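You operate a simulated robot arm through the tools that you are given. There is no shell and no other tool. Be economical: measure what you need, move in short steps, check, and stop when the job is done.

You run a simulated two-armed robot. Do the job below in one go: nothing can be reset, and whatever is moved stays where it is left.

Task
Label both cartons on the desk with their matching loose labels.
Fine: lay each in the frame on top and press it down.

Only the result counts: the job must be done as asked and must still hold three seconds after the hand-in. Knocking over, shifting, dropping, spilling or breaking anything else fails it.

Robot
Two 7-joint arms with fingered hands on one trunk, on a base that drives. Base frame: it is fixed to the floor where the robot stands at the start and does not move with it; the origin is under the middle of the robot, x ahead of it, y to its left, z up; the surface under the hand at the start is at about z = 780. Readings come in mm, degrees, newtons and seconds.
The left shoulder is at the start at [70, 154, 1172], the right one opposite. With the tool pointing down near the work surface each hand reaches from about 100 to 860 mm from the robot's upright axis, wherever it stands, measured 20 degrees to its own side. Payload 3.9 kg a hand.
Tool frame (each hand has its own): the origin (TCP) lies between the finger pads and is the grasp point; the fingertips stand 30 mm ahead of it; z points along the fingers, y is the line along which they close. Largest opening 104 mm; the body of the gripper starts 35 mm behind the TCP. The gripper is a hand of 4 fingers: y runs from the thumb to the fingers, the wrist lies at [-17, -104, -178] in the tool frame.
Orientation is that of the tool frame in the base frame, as [roll, pitch, yaw] about the fixed x, y, z axes, in that order (R = Rz(yaw) Ry(pitch) Rx(roll)). With the fingers straight down and the wrist toward the robot, the tool's x, y and z point along [0, 1, 0], [1, 0, 0] and [0, 0, -1] of the base frame.

Tools
- The arms move only by the tool play_rows. It takes "left_deltas", "right_deltas" or both (then of equal length, played together; a hand with none holds still); each is a list of rows, each a list of 6 numbers: the shift along the tool's x, y, z in units of 30 mm (1.0 is 30 mm), then the turn, a rotation vector about the tool's x, y, z in units of 4 degrees (1.0 is 4 degrees). In form: [[x, y, z, wx, wy, wz], ...]. A call has 1 to 10 rows; each row shifts and turns the commanded pose from where the row before left it, along the tool's axes as they then stand. A call with a number of a shift or a turn outside -1 to 1 is refused whole. Each row takes 0.2 s and may step no farther than 50 mm and 8.6 degrees from the row before; otherwise, the whole call is refused. A pose out of reach is approached as far as the arm can. The call stops where the force on the tool passes 40 N (or 10 N more than at its start, if that is more) or the arm is blocked; 0.2 s more then pass. In this call time passes only in rows, and 0.2 s behind the last. The reply holds the time, the measured pose of the TCP, the force on the tool along the base axes, the opening and the grip force, in the units named above and with some noise, with the torque about the TCP (base axes, N m) and any sound that the robot's microphone picked up.
- Cameras (640 x 400 px; columns grow to the right, rows downward): "scene" is now at [134, -0.6, 1389]; the picture's right is [-0.03, -1.00, 0.00], its down [-0.69, 0.02, -0.73] and it looks along [0.73, -0.02, -0.69] (base axes); focal length 272 px, centre (320, 200). "left" rides on the left gripper at [-66, -90, -126] in its tool frame; the picture's right is [-0.78, -0.30, 0.56], its down [0.57, -0.70, 0.43] and it looks along [0.27, 0.65, 0.71] (tool axes); focal length 275 px, centre (320, 200). "right" rides on the right gripper at [66, -90, -126] in its tool frame; the picture's right is [-0.78, 0.30, -0.56], its down [-0.57, -0.70, 0.42] and it looks along [-0.27, 0.65, 0.71] (tool axes); focal length 275 px, centre (320, 200).
- capture(camera): a new picture of that camera. It takes no simulated time.
- raise_lower(by): slides the trunk up (or, below 0, down) by that many mm; the arms and the scene camera ride with it, the base frame stays. It gives what a move gives, with no picture.
- drive_base(legs): drives the robot by 1 to 6 legs, each [ahead, turn to the left] in mm and degrees, along the robot's own axes; the way and the turn of a leg run together, so that a leg with both is an arc; at most 1500 mm and 180 degrees a leg. The arms and the cameras ride along, it lands a little off, and it stops where it bumps. It gives what a move gives.
- move_fingers(index, middle, ring, thumb_bend, thumb_turn, hand): sets how far each is bent, from 0 (flat) to 1 (curled in); at 0.3 the hand is open as for a grip, at 0.7 the pads meet at the TCP. One left out holds its place. A second passes; each finger stops where it meets its share of the squeeze, and holds until it gets a number again. It is the only way to open and close the hand. It gives what a move gives, with no picture; readings hold the bend of each and the force on the fingers (four entries, about 0 where the hand has none), thumb and palm. thumb_turn goes from beside the hand (0) to across from the fingers (1), as for a grip.
- pan_tilt(pan, tilt): turns the head with the scene camera to pan (to the left, within 86 degrees either way) and tilt (down, from -29 to 69), counted from straight ahead of the robot. It gives what a move gives.
- point_at(camera, pixels): for up to 12 pixels [column, row] of the newest picture of that camera ("zoom" is the newest enlarged one), the place [x, y, z] in the base frame of the surface seen there, good to about 3 mm. It takes no simulated time.
- close_up(camera, box): a new picture of the part [left, top, right, bottom] of that camera's present view, enlarged. It takes no simulated time.
- finish_job(): hands the job in; it is judged then, once.

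Keep the steps short. Do not move on a guess: measure, check each grasp and each placing, and mend mistakes. In all there are 80 turns and 78 pictures (those below and enlarged ones count). Leave the grippers open and the arms clear of the work at the hand-in unless told otherwise, and finish with a single line.

The tools are called after ">>>" as a command line: name --argument value ..., lists and objects as JSON in quotes. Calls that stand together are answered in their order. play_rows: Moves the arms, as the interface text tells. Its arguments: {"type":"object","properties":{"left_deltas":{"type":"array"},"right_deltas":{"type":"array"}},"required":[]} The other tools are called the same way: raise_lower (by) slides the trunk up or down; move_fingers (index, middle, ring, thumb_bend, thumb_turn, hand) moves the fingers one by one; drive_base (legs) drives the base; pan_tilt (pan, tilt) turns the head that bears the scene camera; capture (camera) takes a picture; point_at (camera, pixels) gives the place of the surface under pixels of a picture; close_up (camera, box) takes an enlarged picture of a part of a camera's view; finish_job () hands the job in.

At the start:

```text
time_s: 0.0
left_tool_pos: [567.0, 215.5, 1154.2]
left_tool_rot: [-179.9, -0.1, 90.0]
left_ft_force: [-0.4, 0.7, -0.5]
left_wrist_torque: [0.02, 0.02, 0.0]
left_finger_gap: 103.4
left_grip_force: 0.0
left_shape: jaw
left_bend: [0.3, 0.3, 0.3, 0.3, 0.97]
left_finger forces: [0.0, 0.1, 0.0, 0.0, 0.0, 0.1]
right_tool_pos: [572.3, -196.5, 1179.7]
right_tool_rot: [-180.0, 0.1, 90.0]
right_ft_force: [0.2, -0.4, -0.8]
right_wrist_torque: [0.05, -0.03, 0.01]
right_finger_gap: 103.4
right_grip_force: 0.0
right_shape: jaw
right_bend: [0.3, 0.3, 0.3, 0.3, 0.97]
right_finger forces: [0.1, 0.0, 0.0, 0.0, 0.0, 0.0]
trunk travel left (down, up): [-625.0, 315.0]
robot x, y, heading: [-1.9, 2.4, -0.2]
head pan, tilt: [-1.6, 43.4]
```

scene: 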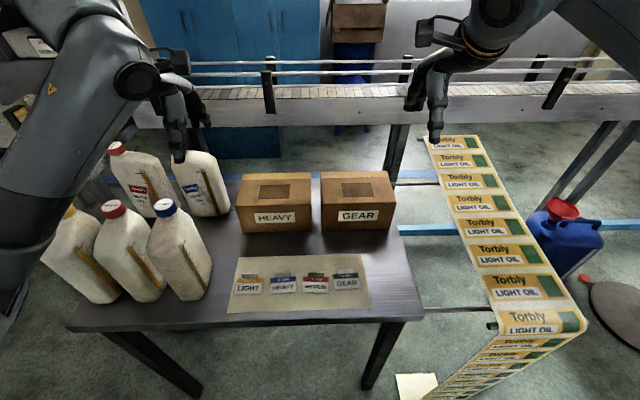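
right: 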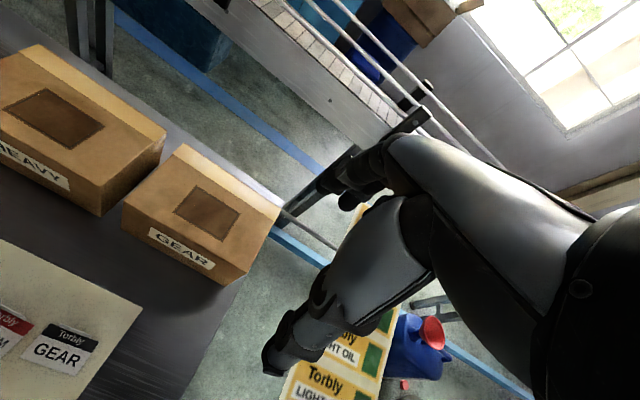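
left: 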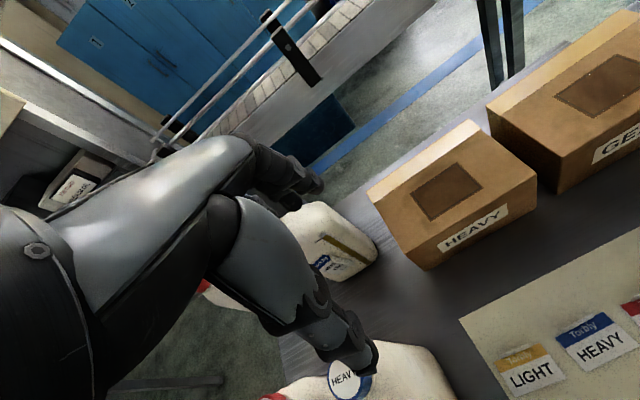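

I see two cartons (HEAVY, GEAR) with dark frames on top and a sheet with four labels. I'll enlarge the labels and the cartons to measure them.

>>> close_up --camera "scene" --box '[220, 250, 380, 320]'

>>> close_up --camera "scene" --box '[230, 165, 410, 245]'

>>> point_at --camera "scene" --pixels '[[283, 284], [346, 282], [283, 273], [346, 271], [260, 186], [310, 186], [258, 199], [309, 199], [343, 185], [372, 184], [343, 198], [376, 197]]'

```text
4.00 times, centred on (300, 285) of scene
```

zoom: 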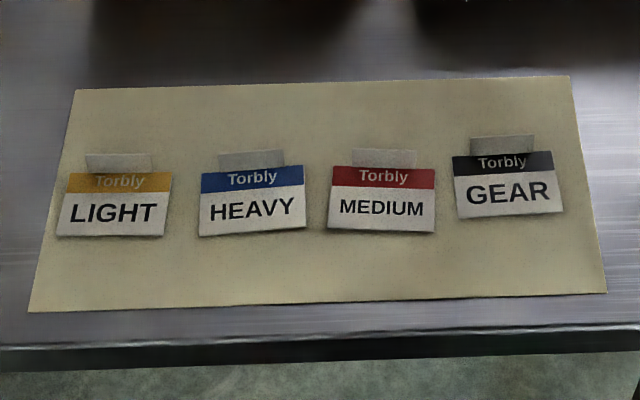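

```text
3.56 times, centred on (320, 205) of scene
```

zoom: 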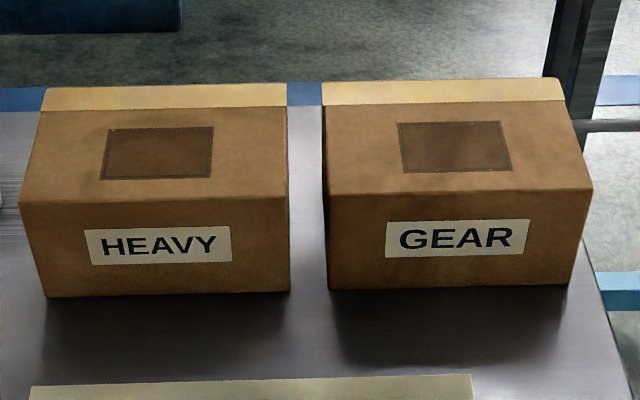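

```text
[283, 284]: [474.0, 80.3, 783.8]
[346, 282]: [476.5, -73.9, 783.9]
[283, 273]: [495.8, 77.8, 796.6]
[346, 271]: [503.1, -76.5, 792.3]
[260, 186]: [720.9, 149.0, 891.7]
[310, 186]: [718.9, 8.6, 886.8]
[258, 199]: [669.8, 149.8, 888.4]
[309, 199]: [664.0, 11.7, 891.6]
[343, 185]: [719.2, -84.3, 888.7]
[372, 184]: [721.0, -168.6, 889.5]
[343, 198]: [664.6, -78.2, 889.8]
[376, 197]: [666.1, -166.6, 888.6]
```

Next I measure frame corners in this zoom (HEAVY: 112,129 / 214,127 / 211,178 / 100,180; GEAR: 398,123 / 500,121 / 512,170 / 404,173).

>>> point_at --camera "zoom" --pixels '[[112, 129], [214, 127], [211, 178], [100, 180], [398, 123], [500, 121], [512, 170], [404, 173], [160, 155], [455, 148], [25, 200], [592, 186]]'

>>> close_up --camera "scene" --box '[265, 260, 305, 285]'

```text
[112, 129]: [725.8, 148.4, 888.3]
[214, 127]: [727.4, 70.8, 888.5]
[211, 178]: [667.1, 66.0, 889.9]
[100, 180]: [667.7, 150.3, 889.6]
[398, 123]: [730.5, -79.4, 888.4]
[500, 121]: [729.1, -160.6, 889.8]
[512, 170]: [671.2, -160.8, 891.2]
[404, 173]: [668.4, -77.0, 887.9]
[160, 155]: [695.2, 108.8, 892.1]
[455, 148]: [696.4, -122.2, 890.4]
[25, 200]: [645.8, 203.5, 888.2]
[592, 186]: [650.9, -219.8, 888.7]
```

```text
16.00 times, centred on (285, 272) of scene
```

zoom: 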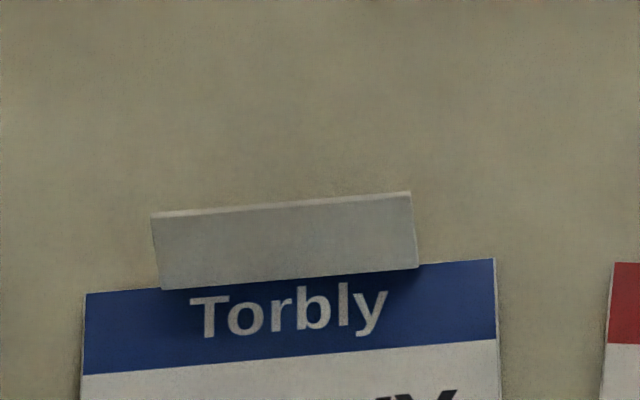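

A folded tab stands at the label's far edge. I measure its top and bottom and the label corners.

>>> point_at --camera "zoom" --pixels '[[160, 218], [285, 210], [405, 197], [170, 282], [290, 275], [410, 265], [90, 300], [490, 264], [290, 340], [290, 180], [285, 240]]'

>>> close_up --camera "scene" --box '[325, 260, 373, 290]'

>>> close_up --camera "right" --box '[0, 300, 120, 375]'

```text
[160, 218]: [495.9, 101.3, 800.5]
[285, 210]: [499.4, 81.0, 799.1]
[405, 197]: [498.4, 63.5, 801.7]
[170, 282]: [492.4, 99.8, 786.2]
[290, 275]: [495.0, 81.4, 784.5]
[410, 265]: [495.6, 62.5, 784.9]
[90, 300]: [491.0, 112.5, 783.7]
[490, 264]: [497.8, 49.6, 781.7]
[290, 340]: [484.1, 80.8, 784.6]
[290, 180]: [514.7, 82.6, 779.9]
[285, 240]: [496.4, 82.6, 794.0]
```

```text
13.33 times, centred on (349, 275) of scene
```

zoom: 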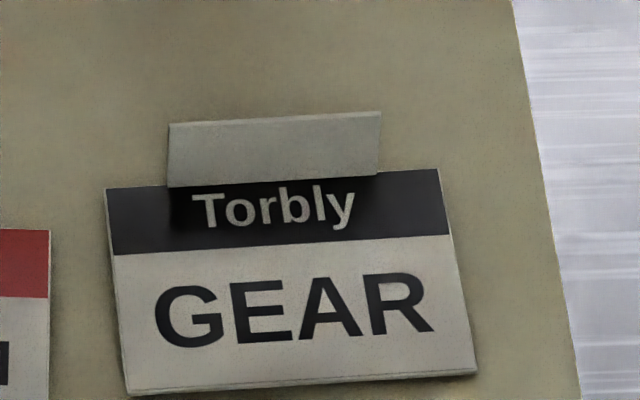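

```text
5.33 times, centred on (60, 338) of right
```

zoom: 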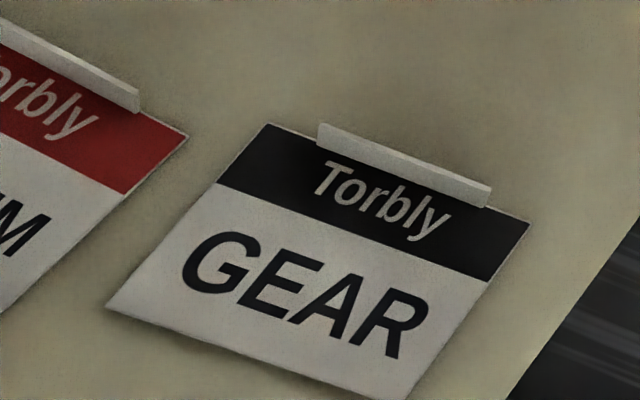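

HEAVY label: tab about 38 wide, z 784–801, x≈496, turned about +6°. Now the GEAR label through the right zoom.

>>> point_at --camera "zoom" --pixels '[[268, 127], [524, 223], [112, 306], [324, 128], [405, 158], [484, 188], [410, 172], [330, 142], [300, 240], [400, 382], [380, 200], [430, 375]]'

>>> close_up --camera "scene" --box '[260, 260, 373, 320]'

>>> close_up --camera "left" --box '[480, 290, 640, 400]'

```text
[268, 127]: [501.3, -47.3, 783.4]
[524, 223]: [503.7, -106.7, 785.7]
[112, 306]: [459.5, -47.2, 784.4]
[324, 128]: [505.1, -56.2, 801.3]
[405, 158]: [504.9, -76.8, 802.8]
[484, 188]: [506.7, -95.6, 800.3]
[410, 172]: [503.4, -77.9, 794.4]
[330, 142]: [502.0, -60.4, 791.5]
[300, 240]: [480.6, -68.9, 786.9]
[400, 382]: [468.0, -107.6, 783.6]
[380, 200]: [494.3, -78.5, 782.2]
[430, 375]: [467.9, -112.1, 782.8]
```

```text
5.66 times, centred on (316, 290) of scene
```

zoom: 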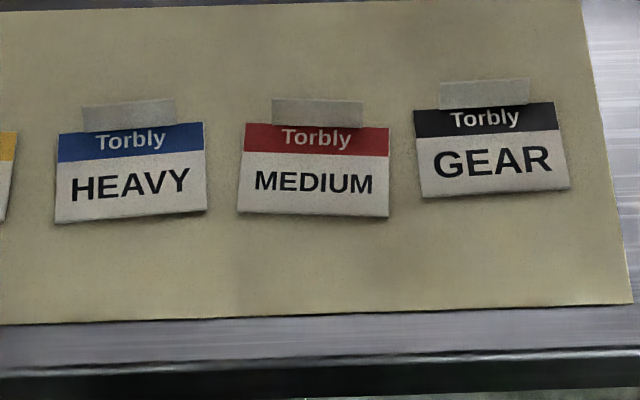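

```text
3.64 times, centred on (560, 345) of left
```

zoom: 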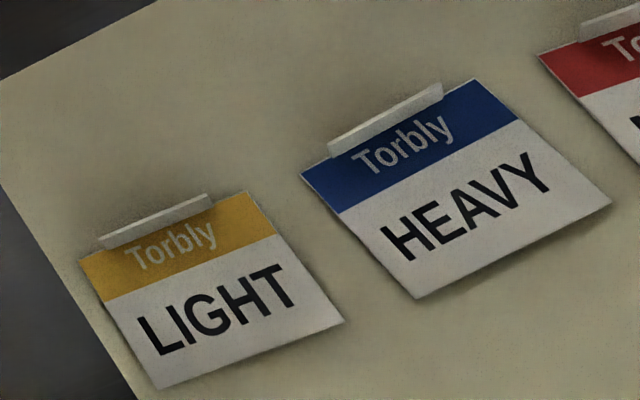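

GEAR label: tab centre about (504, -77), turned about 3°, label depth about 42. I check the HEAVY corners in the left zoom, and measure bottle tops near the left arm.

>>> point_at --camera "zoom" --pixels '[[305, 176], [474, 82], [606, 203], [416, 296], [335, 145], [438, 90], [388, 118], [340, 153]]'

>>> capture --camera "scene"

>>> point_at --camera "scene" --pixels '[[166, 207], [113, 207], [70, 212], [190, 157], [116, 147], [210, 290], [213, 255], [230, 210], [179, 157]]'

>>> move_fingers --hand "left" --index 0.55 --middle 0.55 --ring 0.55 --thumb_bend 0.55 --thumb_turn 1

```text
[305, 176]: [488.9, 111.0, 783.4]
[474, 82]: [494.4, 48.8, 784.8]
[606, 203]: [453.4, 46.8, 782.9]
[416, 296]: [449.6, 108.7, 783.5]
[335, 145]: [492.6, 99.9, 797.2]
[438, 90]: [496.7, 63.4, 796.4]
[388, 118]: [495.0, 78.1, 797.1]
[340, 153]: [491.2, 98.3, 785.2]
```

```text
67 pictures are left
```

scene: 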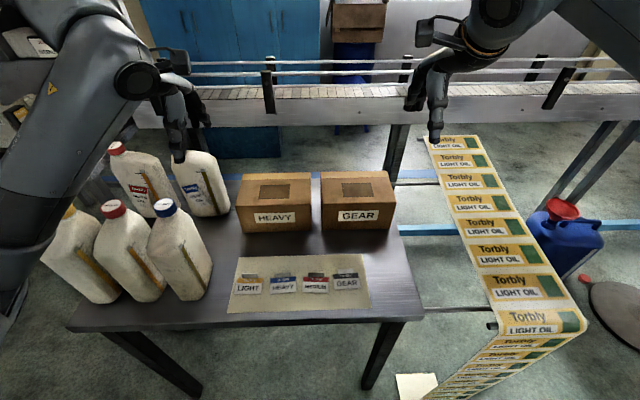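

```text
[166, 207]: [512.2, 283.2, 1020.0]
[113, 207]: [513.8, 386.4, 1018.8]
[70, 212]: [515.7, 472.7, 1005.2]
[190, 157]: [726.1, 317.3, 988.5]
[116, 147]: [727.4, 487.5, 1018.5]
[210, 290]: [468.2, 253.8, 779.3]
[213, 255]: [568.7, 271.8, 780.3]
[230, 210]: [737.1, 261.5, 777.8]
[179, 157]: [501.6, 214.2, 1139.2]
```

```text
time_s: 1.0
left_tool_pos: [565.5, 215.4, 1154.1]
left_tool_rot: [-179.9, 0.0, 90.0]
left_ft_force: [0.6, 0.3, -0.1]
left_wrist_torque: [-0.03, -0.03, -0.01]
left_finger_gap: 41.2
left_grip_force: 0.1
left_shape: fingers
left_bend: [0.55, 0.55, 0.55, 0.55, 1.0]
left_finger forces: [0.0, 0.0, 0.1, 0.1, 0.0, 0.0]
right_tool_pos: [573.4, -197.1, 1180.9]
right_tool_rot: [-180.0, -0.1, 90.0]
right_ft_force: [0.1, 0.2, 0.1]
right_wrist_torque: [0.0, -0.01, 0.01]
right_finger_gap: 103.6
right_grip_force: 0.0
right_shape: jaw
right_bend: [0.3, 0.3, 0.3, 0.3, 0.97]
right_finger forces: [0.1, 0.0, 0.1, 0.0, 0.1, 0.0]
trunk travel left (down, up): [-625.0, 315.0]
robot x, y, heading: [-2.6, 2.5, -0.0]
head pan, tilt: [-1.6, 43.4]
```

Labels lie at z≈783; bottles start at y≥250, x≥465, clear of the left hand's path. HEAVY tab is at (495.5, 81), yaw ≈ +5°. I move the left hand above it to z≈900.

>>> play_rows --left_deltas '[[-0.498, -0.261, 0.941, 0, 0, 0], [-0.498, -0.261, 0.941, 0, 0, 0], [-0.498, -0.261, 0.941, 0, 0, 0], [-0.498, -0.261, 0.941, 0, 0, 0], [-0.498, -0.261, 0.941, 0, 0, 0], [-0.498, -0.261, 0.941, 0, 0, 0], [-0.498, -0.261, 0.941, 0, 0, 0], [-0.498, -0.261, 0.941, 0, 0, 0], [-0.498, -0.261, 0.941, 0, 0, 0], [0, 0, 0, 0, 0, -1]]'

>>> capture --camera "left"

>>> capture --camera "scene"

```text
time_s: 3.2
left_tool_pos: [496.2, 82.4, 898.6]
left_tool_rot: [179.9, 0.0, 94.0]
left_ft_force: [-1.0, -0.2, -0.5]
left_wrist_torque: [0.0, -0.02, 0.0]
left_finger_gap: 41.5
left_grip_force: 0.0
left_shape: fingers
left_bend: [0.55, 0.55, 0.55, 0.55, 1.0]
left_finger forces: [0.0, 0.1, 0.0, 0.0, 0.0, 0.0]
right_tool_pos: [574.4, -197.4, 1180.2]
right_tool_rot: [179.9, 0.0, 90.0]
right_ft_force: [0.2, 0.4, -0.4]
right_wrist_torque: [-0.01, -0.01, 0.02]
right_finger_gap: 103.7
right_grip_force: 0.0
right_shape: jaw
right_bend: [0.3, 0.3, 0.3, 0.3, 0.97]
right_finger forces: [0.0, 0.1, 0.0, 0.1, 0.0, 0.1]
trunk travel left (down, up): [-625.0, 315.0]
robot x, y, heading: [-4.1, 0.1, -0.0]
head pan, tilt: [-1.6, 43.4]
```

```text
66 pictures are left
```

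left: 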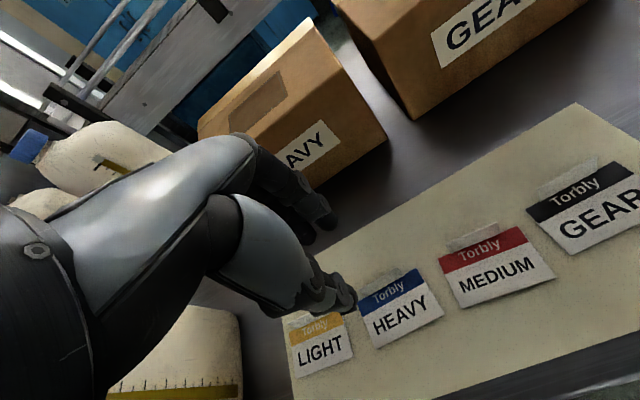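

```text
65 pictures are left
```

scene: 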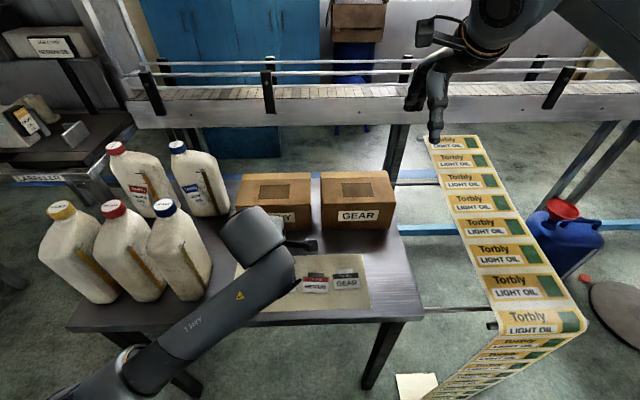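

Hand is over the tab. I go down to z≈830 and look closely at the fingertips.

>>> play_rows --left_deltas '[[-0.04, -0.02, 0.75, 0, 0, -0.2], [0, 0, 0.75, 0, 0, 0], [0, 0, 0.7, 0, 0, 0]]'

>>> close_up --camera "left" --box '[240, 150, 480, 300]'

>>> point_at --camera "zoom" --pixels '[[320, 200]]'

```text
time_s: 4.0
left_tool_pos: [496.9, 80.8, 833.5]
left_tool_rot: [-179.9, 0.0, 94.9]
left_ft_force: [0.3, 0.2, -0.8]
left_wrist_torque: [0.02, -0.02, 0.0]
left_finger_gap: 41.4
left_grip_force: 0.0
left_shape: fingers
left_bend: [0.55, 0.55, 0.55, 0.55, 1.0]
left_finger forces: [0.1, 0.0, 0.0, 0.0, 0.0, 0.0]
right_tool_pos: [573.7, -197.3, 1179.6]
right_tool_rot: [180.0, 0.0, 90.0]
right_ft_force: [-0.4, 0.6, -0.6]
right_wrist_torque: [-0.01, 0.02, 0.01]
right_finger_gap: 103.8
right_grip_force: 0.1
right_shape: jaw
right_bend: [0.3, 0.3, 0.3, 0.3, 0.97]
right_finger forces: [0.1, 0.1, 0.1, 0.0, 0.1, 0.0]
trunk travel left (down, up): [-625.0, 315.0]
robot x, y, heading: [-0.1, 0.4, 0.0]
head pan, tilt: [-1.6, 43.4]
```

```text
2.67 times, centred on (360, 225) of left
```

zoom: 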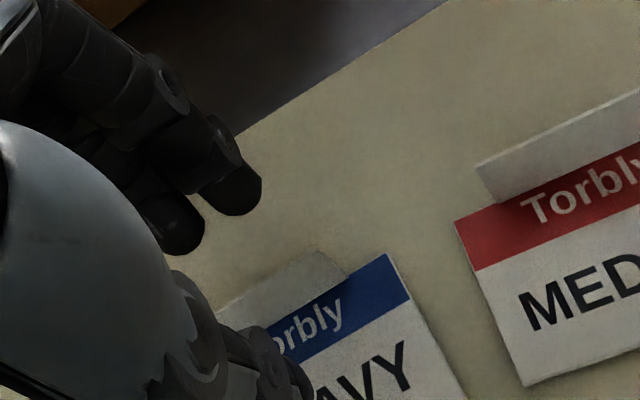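

```text
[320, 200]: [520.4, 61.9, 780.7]
```

I measure the fingertips: (245,190), (185,230), and the thumb (290,375), plus the tab.

>>> point_at --camera "zoom" --pixels '[[240, 195], [235, 208], [180, 235], [180, 248], [295, 370], [270, 350], [300, 270], [305, 390], [215, 170], [255, 185]]'

```text
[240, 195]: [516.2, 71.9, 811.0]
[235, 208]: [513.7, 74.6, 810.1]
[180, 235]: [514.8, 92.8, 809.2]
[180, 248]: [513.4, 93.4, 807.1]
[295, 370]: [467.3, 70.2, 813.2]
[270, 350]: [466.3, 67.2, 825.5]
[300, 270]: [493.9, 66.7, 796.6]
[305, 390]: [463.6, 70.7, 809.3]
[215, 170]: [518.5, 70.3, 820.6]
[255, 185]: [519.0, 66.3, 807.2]
```

Fingertips reach about 28–30 mm below the TCP, straddling the tab (fingers x≈513, thumb x≈470). I lower to TCP z≈818 so tips are ≈788, around the 801-high tab, then close gently.

>>> play_rows --left_deltas '[[0, -0.05, 0.27, 0, 0, 0], [0, 0, 0.26, 0, 0, 0]]'

>>> move_fingers --hand "left" --index 0.64 --middle 0.64 --ring 0.64 --thumb_bend 0.64

>>> close_up --camera "left" --box '[240, 150, 480, 300]'

```text
time_s: 4.6
left_tool_pos: [492.9, 81.0, 818.1]
left_tool_rot: [179.9, 0.0, 94.9]
left_ft_force: [0.4, 0.4, 3.0]
left_wrist_torque: [-0.04, 0.12, -0.04]
left_finger_gap: 41.6
left_grip_force: 1.1
left_shape: fingers
left_bend: [0.55, 0.55, 0.55, 0.55, 1.0]
left_finger forces: [0.0, 0.0, 0.1, 0.0, 3.2, 0.0]
right_tool_pos: [572.3, -196.3, 1180.7]
right_tool_rot: [180.0, 0.0, 90.0]
right_ft_force: [-0.1, -0.3, -0.7]
right_wrist_torque: [0.01, 0.05, 0.0]
right_finger_gap: 103.7
right_grip_force: 0.0
right_shape: jaw
right_bend: [0.3, 0.3, 0.3, 0.3, 0.97]
right_finger forces: [0.0, 0.0, 0.0, 0.1, 0.1, 0.0]
trunk travel left (down, up): [-625.0, 315.0]
robot x, y, heading: [-0.3, -1.1, 0.3]
head pan, tilt: [-1.6, 43.4]
```

```text
time_s: 5.6
left_tool_pos: [492.6, 80.5, 819.0]
left_tool_rot: [179.9, 0.0, 94.8]
left_ft_force: [-0.5, -0.7, 3.5]
left_wrist_torque: [0.0, 0.14, 0.01]
left_finger_gap: 19.7
left_grip_force: 1.5
left_shape: fingers
left_bend: [0.64, 0.64, 0.64, 0.63, 1.0]
left_finger forces: [0.1, 0.0, 0.0, 0.0, 4.3, 0.0]
right_tool_pos: [573.3, -197.0, 1178.6]
right_tool_rot: [180.0, 0.0, 90.0]
right_ft_force: [0.2, 0.3, -0.3]
right_wrist_torque: [-0.01, -0.02, 0.01]
right_finger_gap: 103.6
right_grip_force: 0.1
right_shape: jaw
right_bend: [0.3, 0.3, 0.3, 0.3, 0.97]
right_finger forces: [0.1, 0.0, 0.0, 0.0, 0.0, 0.1]
trunk travel left (down, up): [-625.0, 315.0]
robot x, y, heading: [-0.4, -0.7, -0.1]
head pan, tilt: [-1.6, 43.4]
```

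```text
2.67 times, centred on (360, 225) of left
```

zoom: 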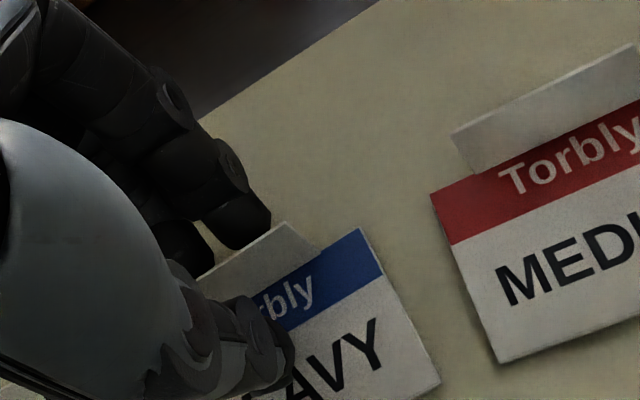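

The thumb is touching the label (about 4 N). I lift 3 mm before closing.

>>> play_rows --left_deltas '[[0, 0, -0.12, 0, 0, 0]]'

>>> move_fingers --hand "left" --index 0.68 --middle 0.68 --ring 0.68 --thumb_bend 0.68

>>> close_up --camera "left" --box '[240, 150, 480, 300]'

```text
time_s: 6.0
left_tool_pos: [494.1, 80.5, 822.2]
left_tool_rot: [-179.9, 0.1, 94.8]
left_ft_force: [-0.1, -0.3, 0.0]
left_wrist_torque: [-0.01, 0.03, 0.0]
left_finger_gap: 18.3
left_grip_force: 0.2
left_shape: fingers
left_bend: [0.64, 0.64, 0.64, 0.64, 1.0]
left_finger forces: [0.1, 0.0, 0.0, 0.0, 0.1, 0.1]
right_tool_pos: [574.4, -197.0, 1179.1]
right_tool_rot: [-180.0, 0.0, 90.1]
right_ft_force: [0.3, -0.7, -0.2]
right_wrist_torque: [-0.03, 0.04, 0.0]
right_finger_gap: 103.5
right_grip_force: 0.1
right_shape: jaw
right_bend: [0.3, 0.3, 0.3, 0.3, 0.97]
right_finger forces: [0.0, 0.0, 0.0, 0.0, 0.0, 0.0]
trunk travel left (down, up): [-625.0, 315.0]
robot x, y, heading: [-1.3, 3.1, -0.1]
head pan, tilt: [-1.6, 43.4]
```

```text
time_s: 7.0
left_tool_pos: [493.8, 80.0, 821.3]
left_tool_rot: [-179.9, 0.0, 94.8]
left_ft_force: [-0.7, -0.4, -1.1]
left_wrist_torque: [0.01, -0.02, 0.07]
left_finger_gap: 8.8
left_grip_force: 0.1
left_shape: fingers
left_bend: [0.68, 0.68, 0.68, 0.68, 1.0]
left_finger forces: [0.0, 0.1, 0.0, 0.0, 0.1, 0.0]
right_tool_pos: [573.3, -196.1, 1180.4]
right_tool_rot: [-180.0, 0.0, 90.0]
right_ft_force: [0.2, 0.0, 0.5]
right_wrist_torque: [-0.06, -0.04, 0.05]
right_finger_gap: 103.7
right_grip_force: 0.2
right_shape: jaw
right_bend: [0.3, 0.3, 0.3, 0.3, 0.97]
right_finger forces: [0.0, 0.0, 0.0, 0.0, 0.0, 0.0]
trunk travel left (down, up): [-625.0, 315.0]
robot x, y, heading: [-1.3, 1.7, -0.1]
head pan, tilt: [-1.6, 43.4]
```

```text
2.67 times, centred on (360, 225) of left
```

zoom: 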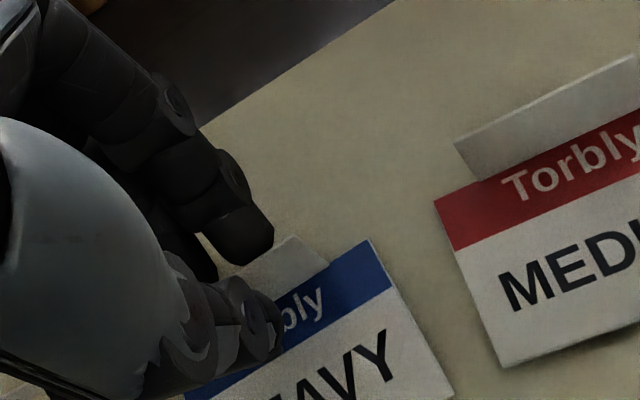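

Gap is 8.8, still no contact, and the tab is between fingers and thumb. I close onto it.

>>> move_fingers --hand "left" --index 0.76 --middle 0.76 --ring 0.76 --thumb_bend 0.76

>>> close_up --camera "left" --box '[240, 150, 480, 300]'

```text
time_s: 8.0
left_tool_pos: [493.5, 80.7, 822.8]
left_tool_rot: [180.0, 0.0, 94.8]
left_ft_force: [0.3, -0.6, 1.1]
left_wrist_torque: [-0.05, -0.04, 0.0]
left_finger_gap: 0.0
left_grip_force: 12.9
left_shape: fingers
left_bend: [0.76, 0.75, 0.76, 0.69, 1.0]
left_finger forces: [10.9, 4.2, 0.1, 0.1, 9.7, 0.0]
right_tool_pos: [573.3, -198.3, 1181.3]
right_tool_rot: [-179.9, 0.0, 90.0]
right_ft_force: [0.1, -0.5, 0.9]
right_wrist_torque: [0.03, 0.01, 0.0]
right_finger_gap: 103.6
right_grip_force: 0.2
right_shape: jaw
right_bend: [0.3, 0.3, 0.3, 0.3, 0.97]
right_finger forces: [0.0, 0.0, 0.0, 0.0, 0.0, 0.0]
trunk travel left (down, up): [-625.0, 315.0]
robot x, y, heading: [-2.6, 3.8, -0.1]
head pan, tilt: [-1.6, 43.4]
```

```text
2.67 times, centred on (360, 225) of left
```

zoom: 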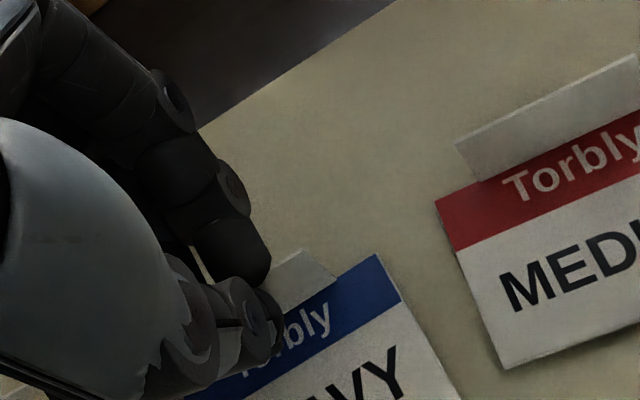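

Index and middle press against the thumb (about 13 N). I lift 24 mm and check whether the label comes along.

>>> play_rows --left_deltas '[[0, 0, -0.2, 0, 0, 0], [0, 0, -0.3, 0, 0, 0], [0, 0, -0.3, 0, 0, 0]]'

>>> close_up --camera "left" --box '[240, 150, 480, 300]'

>>> close_up --camera "scene" --box '[220, 230, 380, 330]'

```text
time_s: 8.8
left_tool_pos: [492.8, 80.0, 846.7]
left_tool_rot: [-179.9, 0.0, 94.8]
left_ft_force: [0.0, 0.4, 0.6]
left_wrist_torque: [0.0, 0.02, -0.04]
left_finger_gap: 0.0
left_grip_force: 11.1
left_shape: fingers
left_bend: [0.76, 0.75, 0.76, 0.69, 1.0]
left_finger forces: [7.2, 5.6, 0.0, 0.1, 9.6, 0.1]
right_tool_pos: [573.4, -197.7, 1180.1]
right_tool_rot: [-179.9, 0.0, 90.0]
right_ft_force: [0.2, 0.3, -0.1]
right_wrist_torque: [0.03, 0.0, 0.02]
right_finger_gap: 103.6
right_grip_force: 0.0
right_shape: jaw
right_bend: [0.3, 0.3, 0.3, 0.3, 0.97]
right_finger forces: [0.1, 0.0, 0.0, 0.0, 0.0, 0.0]
trunk travel left (down, up): [-625.0, 315.0]
robot x, y, heading: [-0.4, -1.2, -0.0]
head pan, tilt: [-1.6, 43.4]
```

```text
2.67 times, centred on (360, 225) of left
```

zoom: 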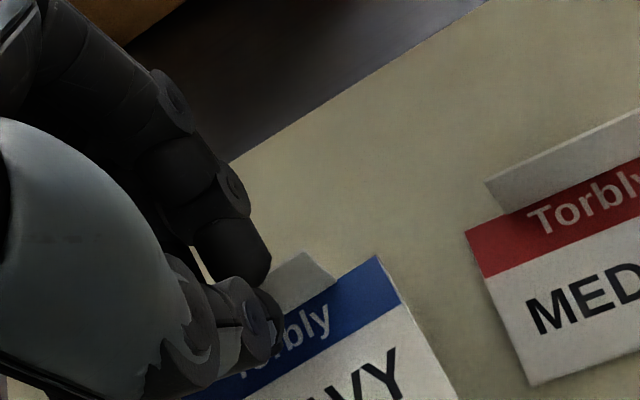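

```text
4.00 times, centred on (300, 280) of scene
```

zoom: 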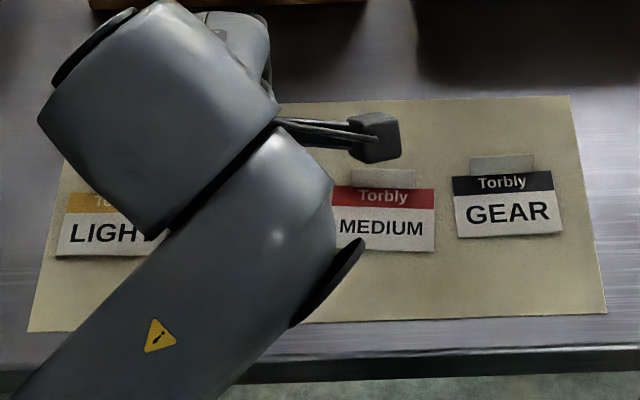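

The label comes along with the fingers. I raise to z≈975, clear of the cartons (tops at 889), and then measure the held label.

>>> play_rows --left_deltas '[[0, 0, -0.8, 0, 0, 0], [0, 0, -0.9, 0, 0, 0], [0, 0, -0.9, 0, 0, 0], [0, 0, -0.9, 0, 0, 0], [0, 0, -0.8, 0, 0, 0]]'

>>> close_up --camera "left" --box '[280, 200, 440, 300]'

>>> capture --camera "right"

```text
time_s: 10.0
left_tool_pos: [495.9, 79.0, 974.2]
left_tool_rot: [-179.9, 0.0, 94.9]
left_ft_force: [0.2, -0.1, -0.5]
left_wrist_torque: [0.01, 0.02, 0.01]
left_finger_gap: 0.1
left_grip_force: 11.1
left_shape: fingers
left_bend: [0.75, 0.75, 0.76, 0.69, 1.0]
left_finger forces: [6.6, 5.4, 0.0, 0.0, 9.5, 0.0]
right_tool_pos: [573.8, -197.5, 1180.5]
right_tool_rot: [180.0, 0.0, 90.0]
right_ft_force: [0.4, 0.9, 0.4]
right_wrist_torque: [-0.01, -0.01, -0.01]
right_finger_gap: 103.8
right_grip_force: 0.1
right_shape: jaw
right_bend: [0.3, 0.3, 0.3, 0.3, 0.97]
right_finger forces: [0.0, 0.0, 0.0, 0.1, 0.0, 0.0]
trunk travel left (down, up): [-625.0, 315.0]
robot x, y, heading: [2.1, -1.2, 0.0]
head pan, tilt: [-1.6, 43.4]
```

```text
4.00 times, centred on (360, 250) of left
```

zoom: 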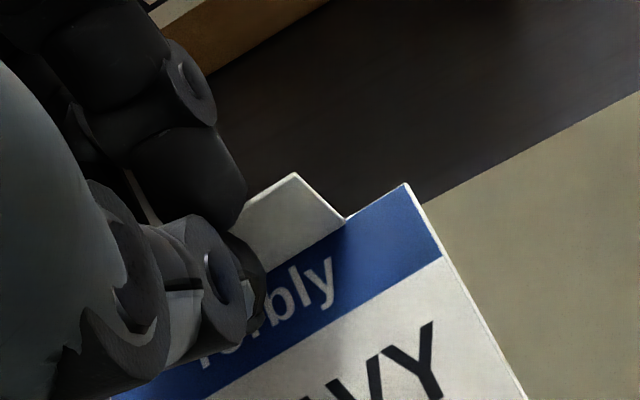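

```text
57 pictures are left
```

right: 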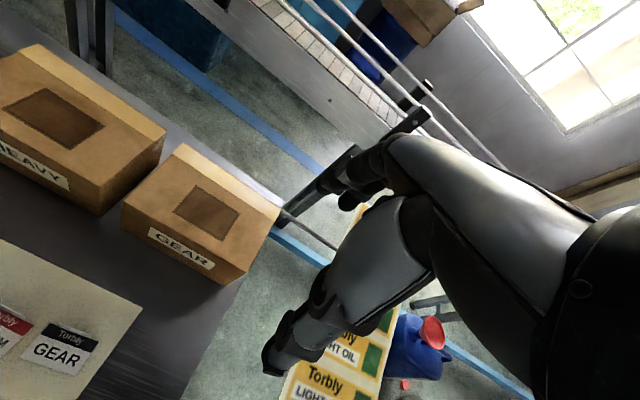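

The label hangs level from the tab. I measure the right edge, corner and tab for pose in the hand.

>>> point_at --camera "zoom" --pixels '[[402, 188], [438, 250], [515, 388], [294, 180], [338, 218], [250, 215], [355, 215], [370, 300], [240, 350], [150, 385], [450, 380]]'

>>> close_up --camera "left" --box '[280, 220, 472, 340]'

```text
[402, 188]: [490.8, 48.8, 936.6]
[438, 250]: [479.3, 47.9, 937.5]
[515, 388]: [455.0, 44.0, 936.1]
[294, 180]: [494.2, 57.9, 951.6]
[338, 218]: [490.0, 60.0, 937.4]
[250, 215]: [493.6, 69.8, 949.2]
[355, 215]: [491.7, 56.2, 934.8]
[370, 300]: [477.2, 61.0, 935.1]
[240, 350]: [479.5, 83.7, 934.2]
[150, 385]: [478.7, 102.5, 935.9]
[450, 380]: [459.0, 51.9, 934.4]
```

```text
3.33 times, centred on (376, 280) of left
```

zoom: 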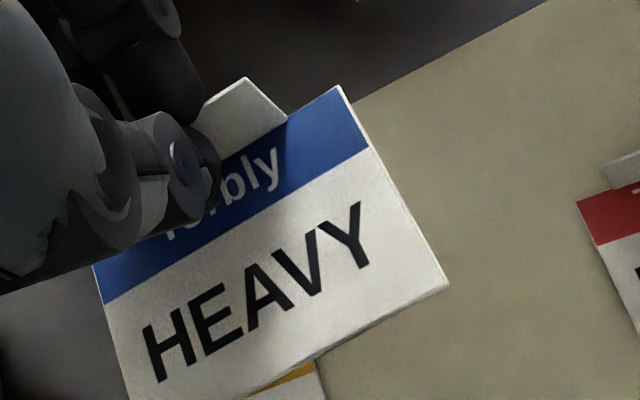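

Now the label's corners: top right (338,89), bottom right (444,283), left edge (107,303).

>>> point_at --camera "zoom" --pixels '[[338, 90], [443, 282], [107, 304], [130, 385], [365, 150], [96, 268], [340, 340], [250, 200]]'

```text
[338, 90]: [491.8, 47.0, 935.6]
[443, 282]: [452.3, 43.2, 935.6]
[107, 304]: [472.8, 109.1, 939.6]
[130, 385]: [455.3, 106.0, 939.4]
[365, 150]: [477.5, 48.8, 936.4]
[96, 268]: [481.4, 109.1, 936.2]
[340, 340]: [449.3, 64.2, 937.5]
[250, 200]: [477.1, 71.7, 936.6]
```

The label's centre is 25.5 mm behind and 4 mm right of the TCP, yaw ≈5°. I turn it to about 0.5° and go ahead toward the HEAVY frame (centre 697, 109), half way first, looking for arm clearance to the bottles.

>>> play_rows --left_deltas '[[0, 0, 0, 0, 0, 0.56], [0, 0, 0, 0, 0, 0.56], [0.121, 0.949, 0, 0, 0, 0], [0.121, 0.949, 0, 0, 0, 0], [0.121, 0.949, 0, 0, 0, 0], [0.121, 0.949, 0, 0, 0, 0]]'

>>> capture --camera "scene"

```text
time_s: 11.4
left_tool_pos: [609.7, 94.6, 974.6]
left_tool_rot: [-180.0, -0.1, 90.3]
left_ft_force: [0.2, 0.4, -0.4]
left_wrist_torque: [0.01, -0.01, -0.02]
left_finger_gap: 0.0
left_grip_force: 10.0
left_shape: fingers
left_bend: [0.75, 0.75, 0.76, 0.69, 1.0]
left_finger forces: [6.3, 5.5, 0.0, 0.1, 9.1, 0.1]
right_tool_pos: [574.8, -196.1, 1178.5]
right_tool_rot: [-179.9, 0.0, 89.9]
right_ft_force: [0.4, -0.3, -0.8]
right_wrist_torque: [0.0, 0.04, 0.01]
right_finger_gap: 103.5
right_grip_force: 0.0
right_shape: jaw
right_bend: [0.3, 0.3, 0.3, 0.3, 0.97]
right_finger forces: [0.0, 0.0, 0.0, 0.0, 0.0, 0.1]
trunk travel left (down, up): [-625.0, 315.0]
robot x, y, heading: [-2.1, 2.2, 0.1]
head pan, tilt: [-1.6, 43.4]
```

```text
55 pictures are left
```

scene: 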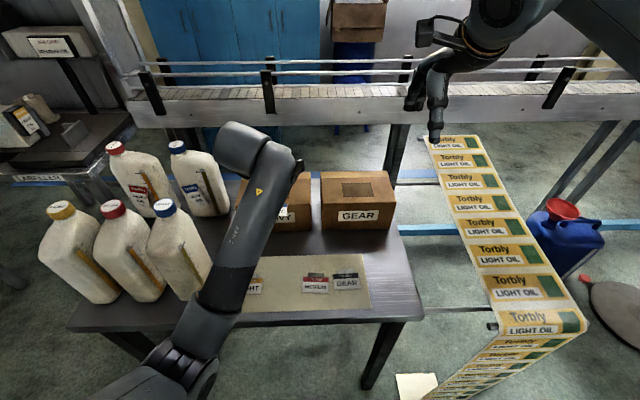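

The forearm passes just right of the front blue-capped bottle. I measure forearm edge points (205,290), (215,255), (240,200).

>>> point_at --camera "scene" --pixels '[[203, 292], [213, 262], [230, 215], [220, 150], [200, 335], [245, 180]]'

```text
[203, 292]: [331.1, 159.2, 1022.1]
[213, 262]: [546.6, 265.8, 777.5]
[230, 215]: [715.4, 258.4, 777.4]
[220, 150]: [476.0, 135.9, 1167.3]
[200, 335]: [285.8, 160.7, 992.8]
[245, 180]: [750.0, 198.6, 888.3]
```

The forearm is at y≤160, well clear of the bottles (y≥250). I go on over the frame.

>>> play_rows --left_deltas '[[0.121, 0.949, 0, 0, 0, 0], [0.121, 0.949, 0, 0, 0, 0], [0.121, 0.949, 0, 0, 0, 0], [0.121, 0.949, 0, 0, 0, 0]]'

>>> close_up --camera "left" --box '[260, 180, 500, 330]'

>>> capture --camera "scene"

```text
time_s: 12.4
left_tool_pos: [724.7, 112.4, 972.7]
left_tool_rot: [-179.7, 0.1, 90.3]
left_ft_force: [0.6, -0.8, 0.9]
left_wrist_torque: [0.02, 0.04, -0.02]
left_finger_gap: 0.0
left_grip_force: 10.3
left_shape: fingers
left_bend: [0.75, 0.75, 0.76, 0.69, 1.0]
left_finger forces: [5.9, 5.5, 0.0, 0.0, 9.2, 0.0]
right_tool_pos: [573.9, -197.3, 1179.2]
right_tool_rot: [-179.9, 0.0, 90.0]
right_ft_force: [0.4, -0.3, -0.4]
right_wrist_torque: [-0.02, 0.02, 0.03]
right_finger_gap: 103.9
right_grip_force: 0.1
right_shape: jaw
right_bend: [0.3, 0.3, 0.3, 0.3, 0.97]
right_finger forces: [0.0, 0.0, 0.1, 0.1, 0.0, 0.1]
trunk travel left (down, up): [-625.0, 315.0]
robot x, y, heading: [2.6, 2.1, -0.1]
head pan, tilt: [-1.6, 43.4]
```

```text
2.67 times, centred on (380, 255) of left
```

zoom: 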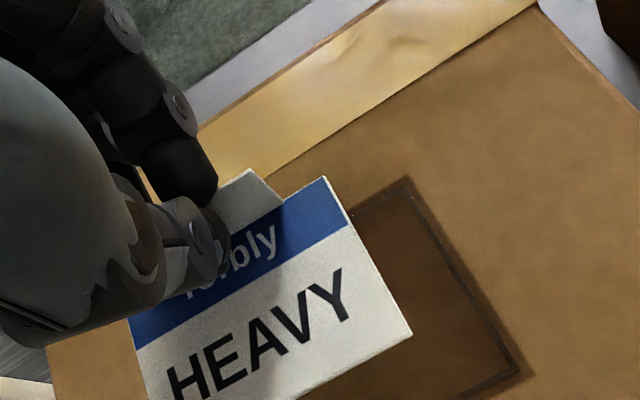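

```text
53 pictures are left
```

scene: 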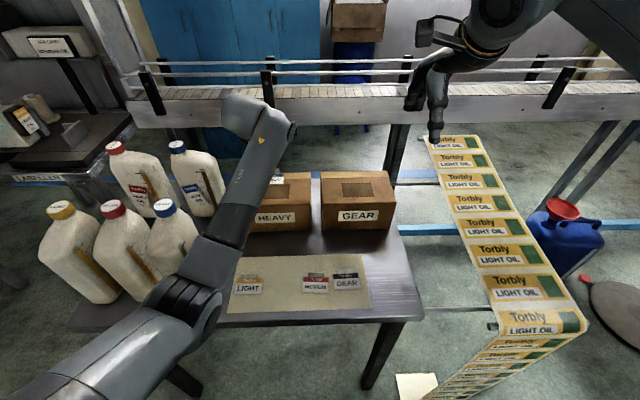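

I measure the label's right corners (322,181), (408,332) against the frame corners (404,181), (520,368).

>>> point_at --camera "zoom" --pixels '[[322, 182], [408, 331], [345, 226], [140, 346], [405, 183], [520, 368], [440, 245], [470, 392], [352, 215], [330, 372]]'

```text
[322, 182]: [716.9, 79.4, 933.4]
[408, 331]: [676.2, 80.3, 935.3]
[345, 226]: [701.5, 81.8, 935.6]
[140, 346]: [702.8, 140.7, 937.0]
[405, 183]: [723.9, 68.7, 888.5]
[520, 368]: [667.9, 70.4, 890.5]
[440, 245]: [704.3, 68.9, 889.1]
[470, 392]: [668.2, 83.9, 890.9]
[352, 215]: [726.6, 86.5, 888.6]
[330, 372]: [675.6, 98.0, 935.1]
```

Label spans x 676–718, y 80–141 within the frame's 667–726, 69–149: nearly centred (shift −1.5 in y). I lower 42 mm.

>>> play_rows --left_deltas '[[-0.05, 0, 0.5, 0, 0, 0], [0, 0, 0.5, 0, 0, 0], [0, 0, 0.4, 0, 0, 0]]'

>>> close_up --camera "left" --box '[260, 180, 500, 330]'

```text
time_s: 13.2
left_tool_pos: [721.7, 110.5, 933.0]
left_tool_rot: [-179.9, 0.0, 90.5]
left_ft_force: [-0.1, -0.7, -0.5]
left_wrist_torque: [-0.02, -0.01, 0.0]
left_finger_gap: 0.3
left_grip_force: 9.6
left_shape: fingers
left_bend: [0.75, 0.75, 0.76, 0.7, 1.0]
left_finger forces: [5.9, 5.6, 0.0, 0.1, 9.2, 0.1]
right_tool_pos: [573.1, -197.5, 1179.8]
right_tool_rot: [-180.0, 0.0, 90.0]
right_ft_force: [-0.1, -0.7, -0.6]
right_wrist_torque: [-0.03, 0.02, 0.0]
right_finger_gap: 103.7
right_grip_force: 0.1
right_shape: jaw
right_bend: [0.3, 0.3, 0.3, 0.3, 0.97]
right_finger forces: [0.0, 0.1, 0.0, 0.1, 0.0, 0.0]
trunk travel left (down, up): [-625.0, 315.0]
robot x, y, heading: [5.5, 0.2, -0.1]
head pan, tilt: [-1.6, 43.4]
```

```text
2.67 times, centred on (380, 255) of left
```

zoom: 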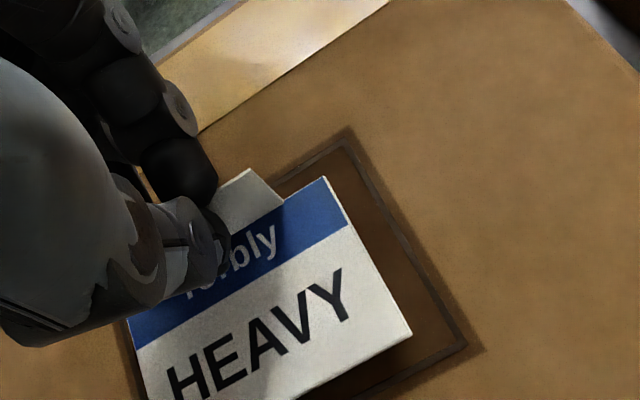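

Well centred in the frame. I lower the last ~5 mm slowly until contact.

>>> play_rows --left_deltas '[[0, 0, 0.05, 0, 0, 0], [0, 0, 0.05, 0, 0, 0], [0, 0, 0.03, 0, 0, 0]]'

>>> close_up --camera "left" --box '[260, 180, 500, 330]'

```text
time_s: 14.0
left_tool_pos: [721.6, 108.9, 931.1]
left_tool_rot: [-179.9, 0.0, 90.3]
left_ft_force: [0.1, -0.1, 0.5]
left_wrist_torque: [0.0, 0.0, 0.03]
left_finger_gap: 0.0
left_grip_force: 10.3
left_shape: fingers
left_bend: [0.75, 0.75, 0.76, 0.69, 1.0]
left_finger forces: [6.3, 5.2, 0.0, 0.1, 9.3, 0.1]
right_tool_pos: [574.2, -196.2, 1180.2]
right_tool_rot: [180.0, -0.1, 90.0]
right_ft_force: [0.3, 0.7, -0.2]
right_wrist_torque: [0.0, 0.0, 0.03]
right_finger_gap: 103.9
right_grip_force: 0.0
right_shape: jaw
right_bend: [0.3, 0.3, 0.3, 0.3, 0.97]
right_finger forces: [0.0, 0.0, 0.0, 0.1, 0.1, 0.1]
trunk travel left (down, up): [-625.0, 315.0]
robot x, y, heading: [-0.3, 0.3, 0.1]
head pan, tilt: [-1.6, 43.4]
```

```text
2.67 times, centred on (380, 255) of left
```

zoom: 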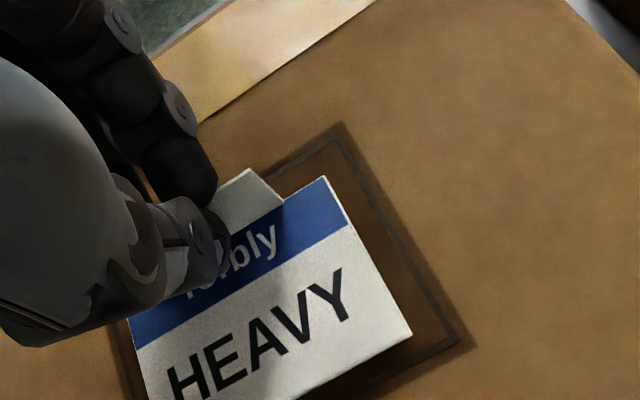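

No contact yet. I go on down slowly by up to 4 mm.

>>> play_rows --left_deltas '[[0, 0, 0.04, 0, 0, 0], [0, 0, 0.04, 0, 0, 0], [0, 0, 0.03, 0, 0, 0]]'

>>> close_up --camera "left" --box '[260, 180, 500, 330]'

```text
time_s: 14.8
left_tool_pos: [722.4, 109.0, 928.6]
left_tool_rot: [179.9, 0.0, 90.3]
left_ft_force: [2.2, 1.1, 9.3]
left_wrist_torque: [-0.07, -0.03, 0.01]
left_finger_gap: 0.2
left_grip_force: 13.7
left_shape: fingers
left_bend: [0.76, 0.75, 0.76, 0.69, 1.0]
left_finger forces: [12.6, 4.9, 0.1, 0.0, 11.1, 0.1]
right_tool_pos: [573.1, -196.2, 1179.9]
right_tool_rot: [180.0, 0.1, 90.0]
right_ft_force: [0.8, -0.2, 0.8]
right_wrist_torque: [0.01, 0.0, 0.01]
right_finger_gap: 103.6
right_grip_force: 0.1
right_shape: jaw
right_bend: [0.3, 0.3, 0.3, 0.3, 0.97]
right_finger forces: [0.1, 0.0, 0.0, 0.1, 0.0, 0.0]
trunk travel left (down, up): [-625.0, 315.0]
robot x, y, heading: [0.2, -4.2, 0.1]
head pan, tilt: [-1.6, 43.4]
```

```text
2.67 times, centred on (380, 255) of left
```

zoom: 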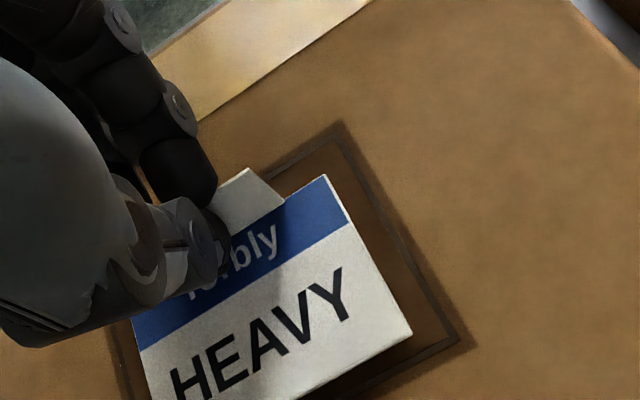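

Contact with 9 N; the label lies in the frame. I open the fingers gently and look.

>>> move_fingers --hand "left" --index 0.62 --middle 0.62 --ring 0.62 --thumb_bend 0.62

>>> play_rows --left_deltas '[[0, 0, -0.3, 0, 0, 0], [0, 0, -0.7, 0, 0, 0], [0, 0, -0.9, 0, 0, 0]]'

>>> close_up --camera "left" --box '[260, 180, 500, 330]'

```text
time_s: 15.8
left_tool_pos: [721.7, 109.0, 926.2]
left_tool_rot: [-179.9, 0.0, 90.3]
left_ft_force: [0.1, 0.5, 1.5]
left_wrist_torque: [-0.03, 0.06, 0.01]
left_finger_gap: 24.0
left_grip_force: 1.1
left_shape: fingers
left_bend: [0.62, 0.62, 0.62, 0.61, 1.0]
left_finger forces: [0.1, 0.0, 0.0, 0.0, 1.5, 0.0]
right_tool_pos: [573.0, -196.8, 1179.4]
right_tool_rot: [-179.9, -0.1, 90.0]
right_ft_force: [0.9, -0.2, 0.4]
right_wrist_torque: [-0.02, 0.03, -0.01]
right_finger_gap: 103.7
right_grip_force: 0.1
right_shape: jaw
right_bend: [0.3, 0.3, 0.3, 0.3, 0.97]
right_finger forces: [0.0, 0.0, 0.0, 0.1, 0.0, 0.1]
trunk travel left (down, up): [-625.0, 315.0]
robot x, y, heading: [-0.5, -1.9, -0.1]
head pan, tilt: [-1.6, 43.4]
```

```text
time_s: 16.6
left_tool_pos: [721.6, 107.7, 983.3]
left_tool_rot: [179.9, 0.1, 90.2]
left_ft_force: [0.5, -0.5, -0.1]
left_wrist_torque: [-0.02, 0.02, 0.02]
left_finger_gap: 23.1
left_grip_force: 0.1
left_shape: fingers
left_bend: [0.62, 0.62, 0.62, 0.62, 1.0]
left_finger forces: [0.0, 0.1, 0.0, 0.0, 0.1, 0.1]
right_tool_pos: [572.9, -196.6, 1178.9]
right_tool_rot: [179.9, -0.1, 90.0]
right_ft_force: [0.1, 0.4, 0.5]
right_wrist_torque: [0.0, 0.03, -0.02]
right_finger_gap: 103.6
right_grip_force: 0.0
right_shape: jaw
right_bend: [0.3, 0.3, 0.3, 0.3, 0.97]
right_finger forces: [0.0, 0.1, 0.0, 0.0, 0.0, 0.0]
trunk travel left (down, up): [-625.0, 315.0]
robot x, y, heading: [3.4, -2.9, 0.1]
head pan, tilt: [-1.6, 43.4]
```

```text
2.67 times, centred on (380, 255) of left
```

zoom: 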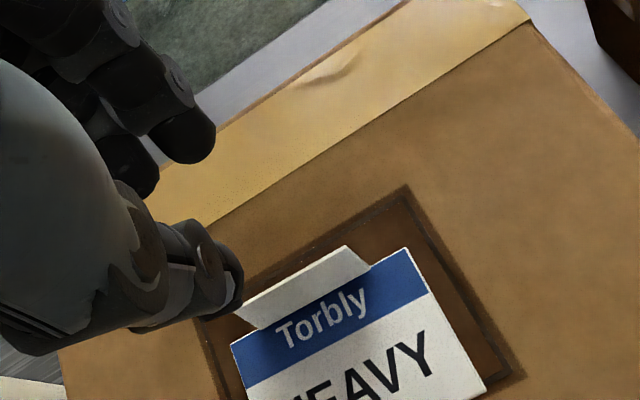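

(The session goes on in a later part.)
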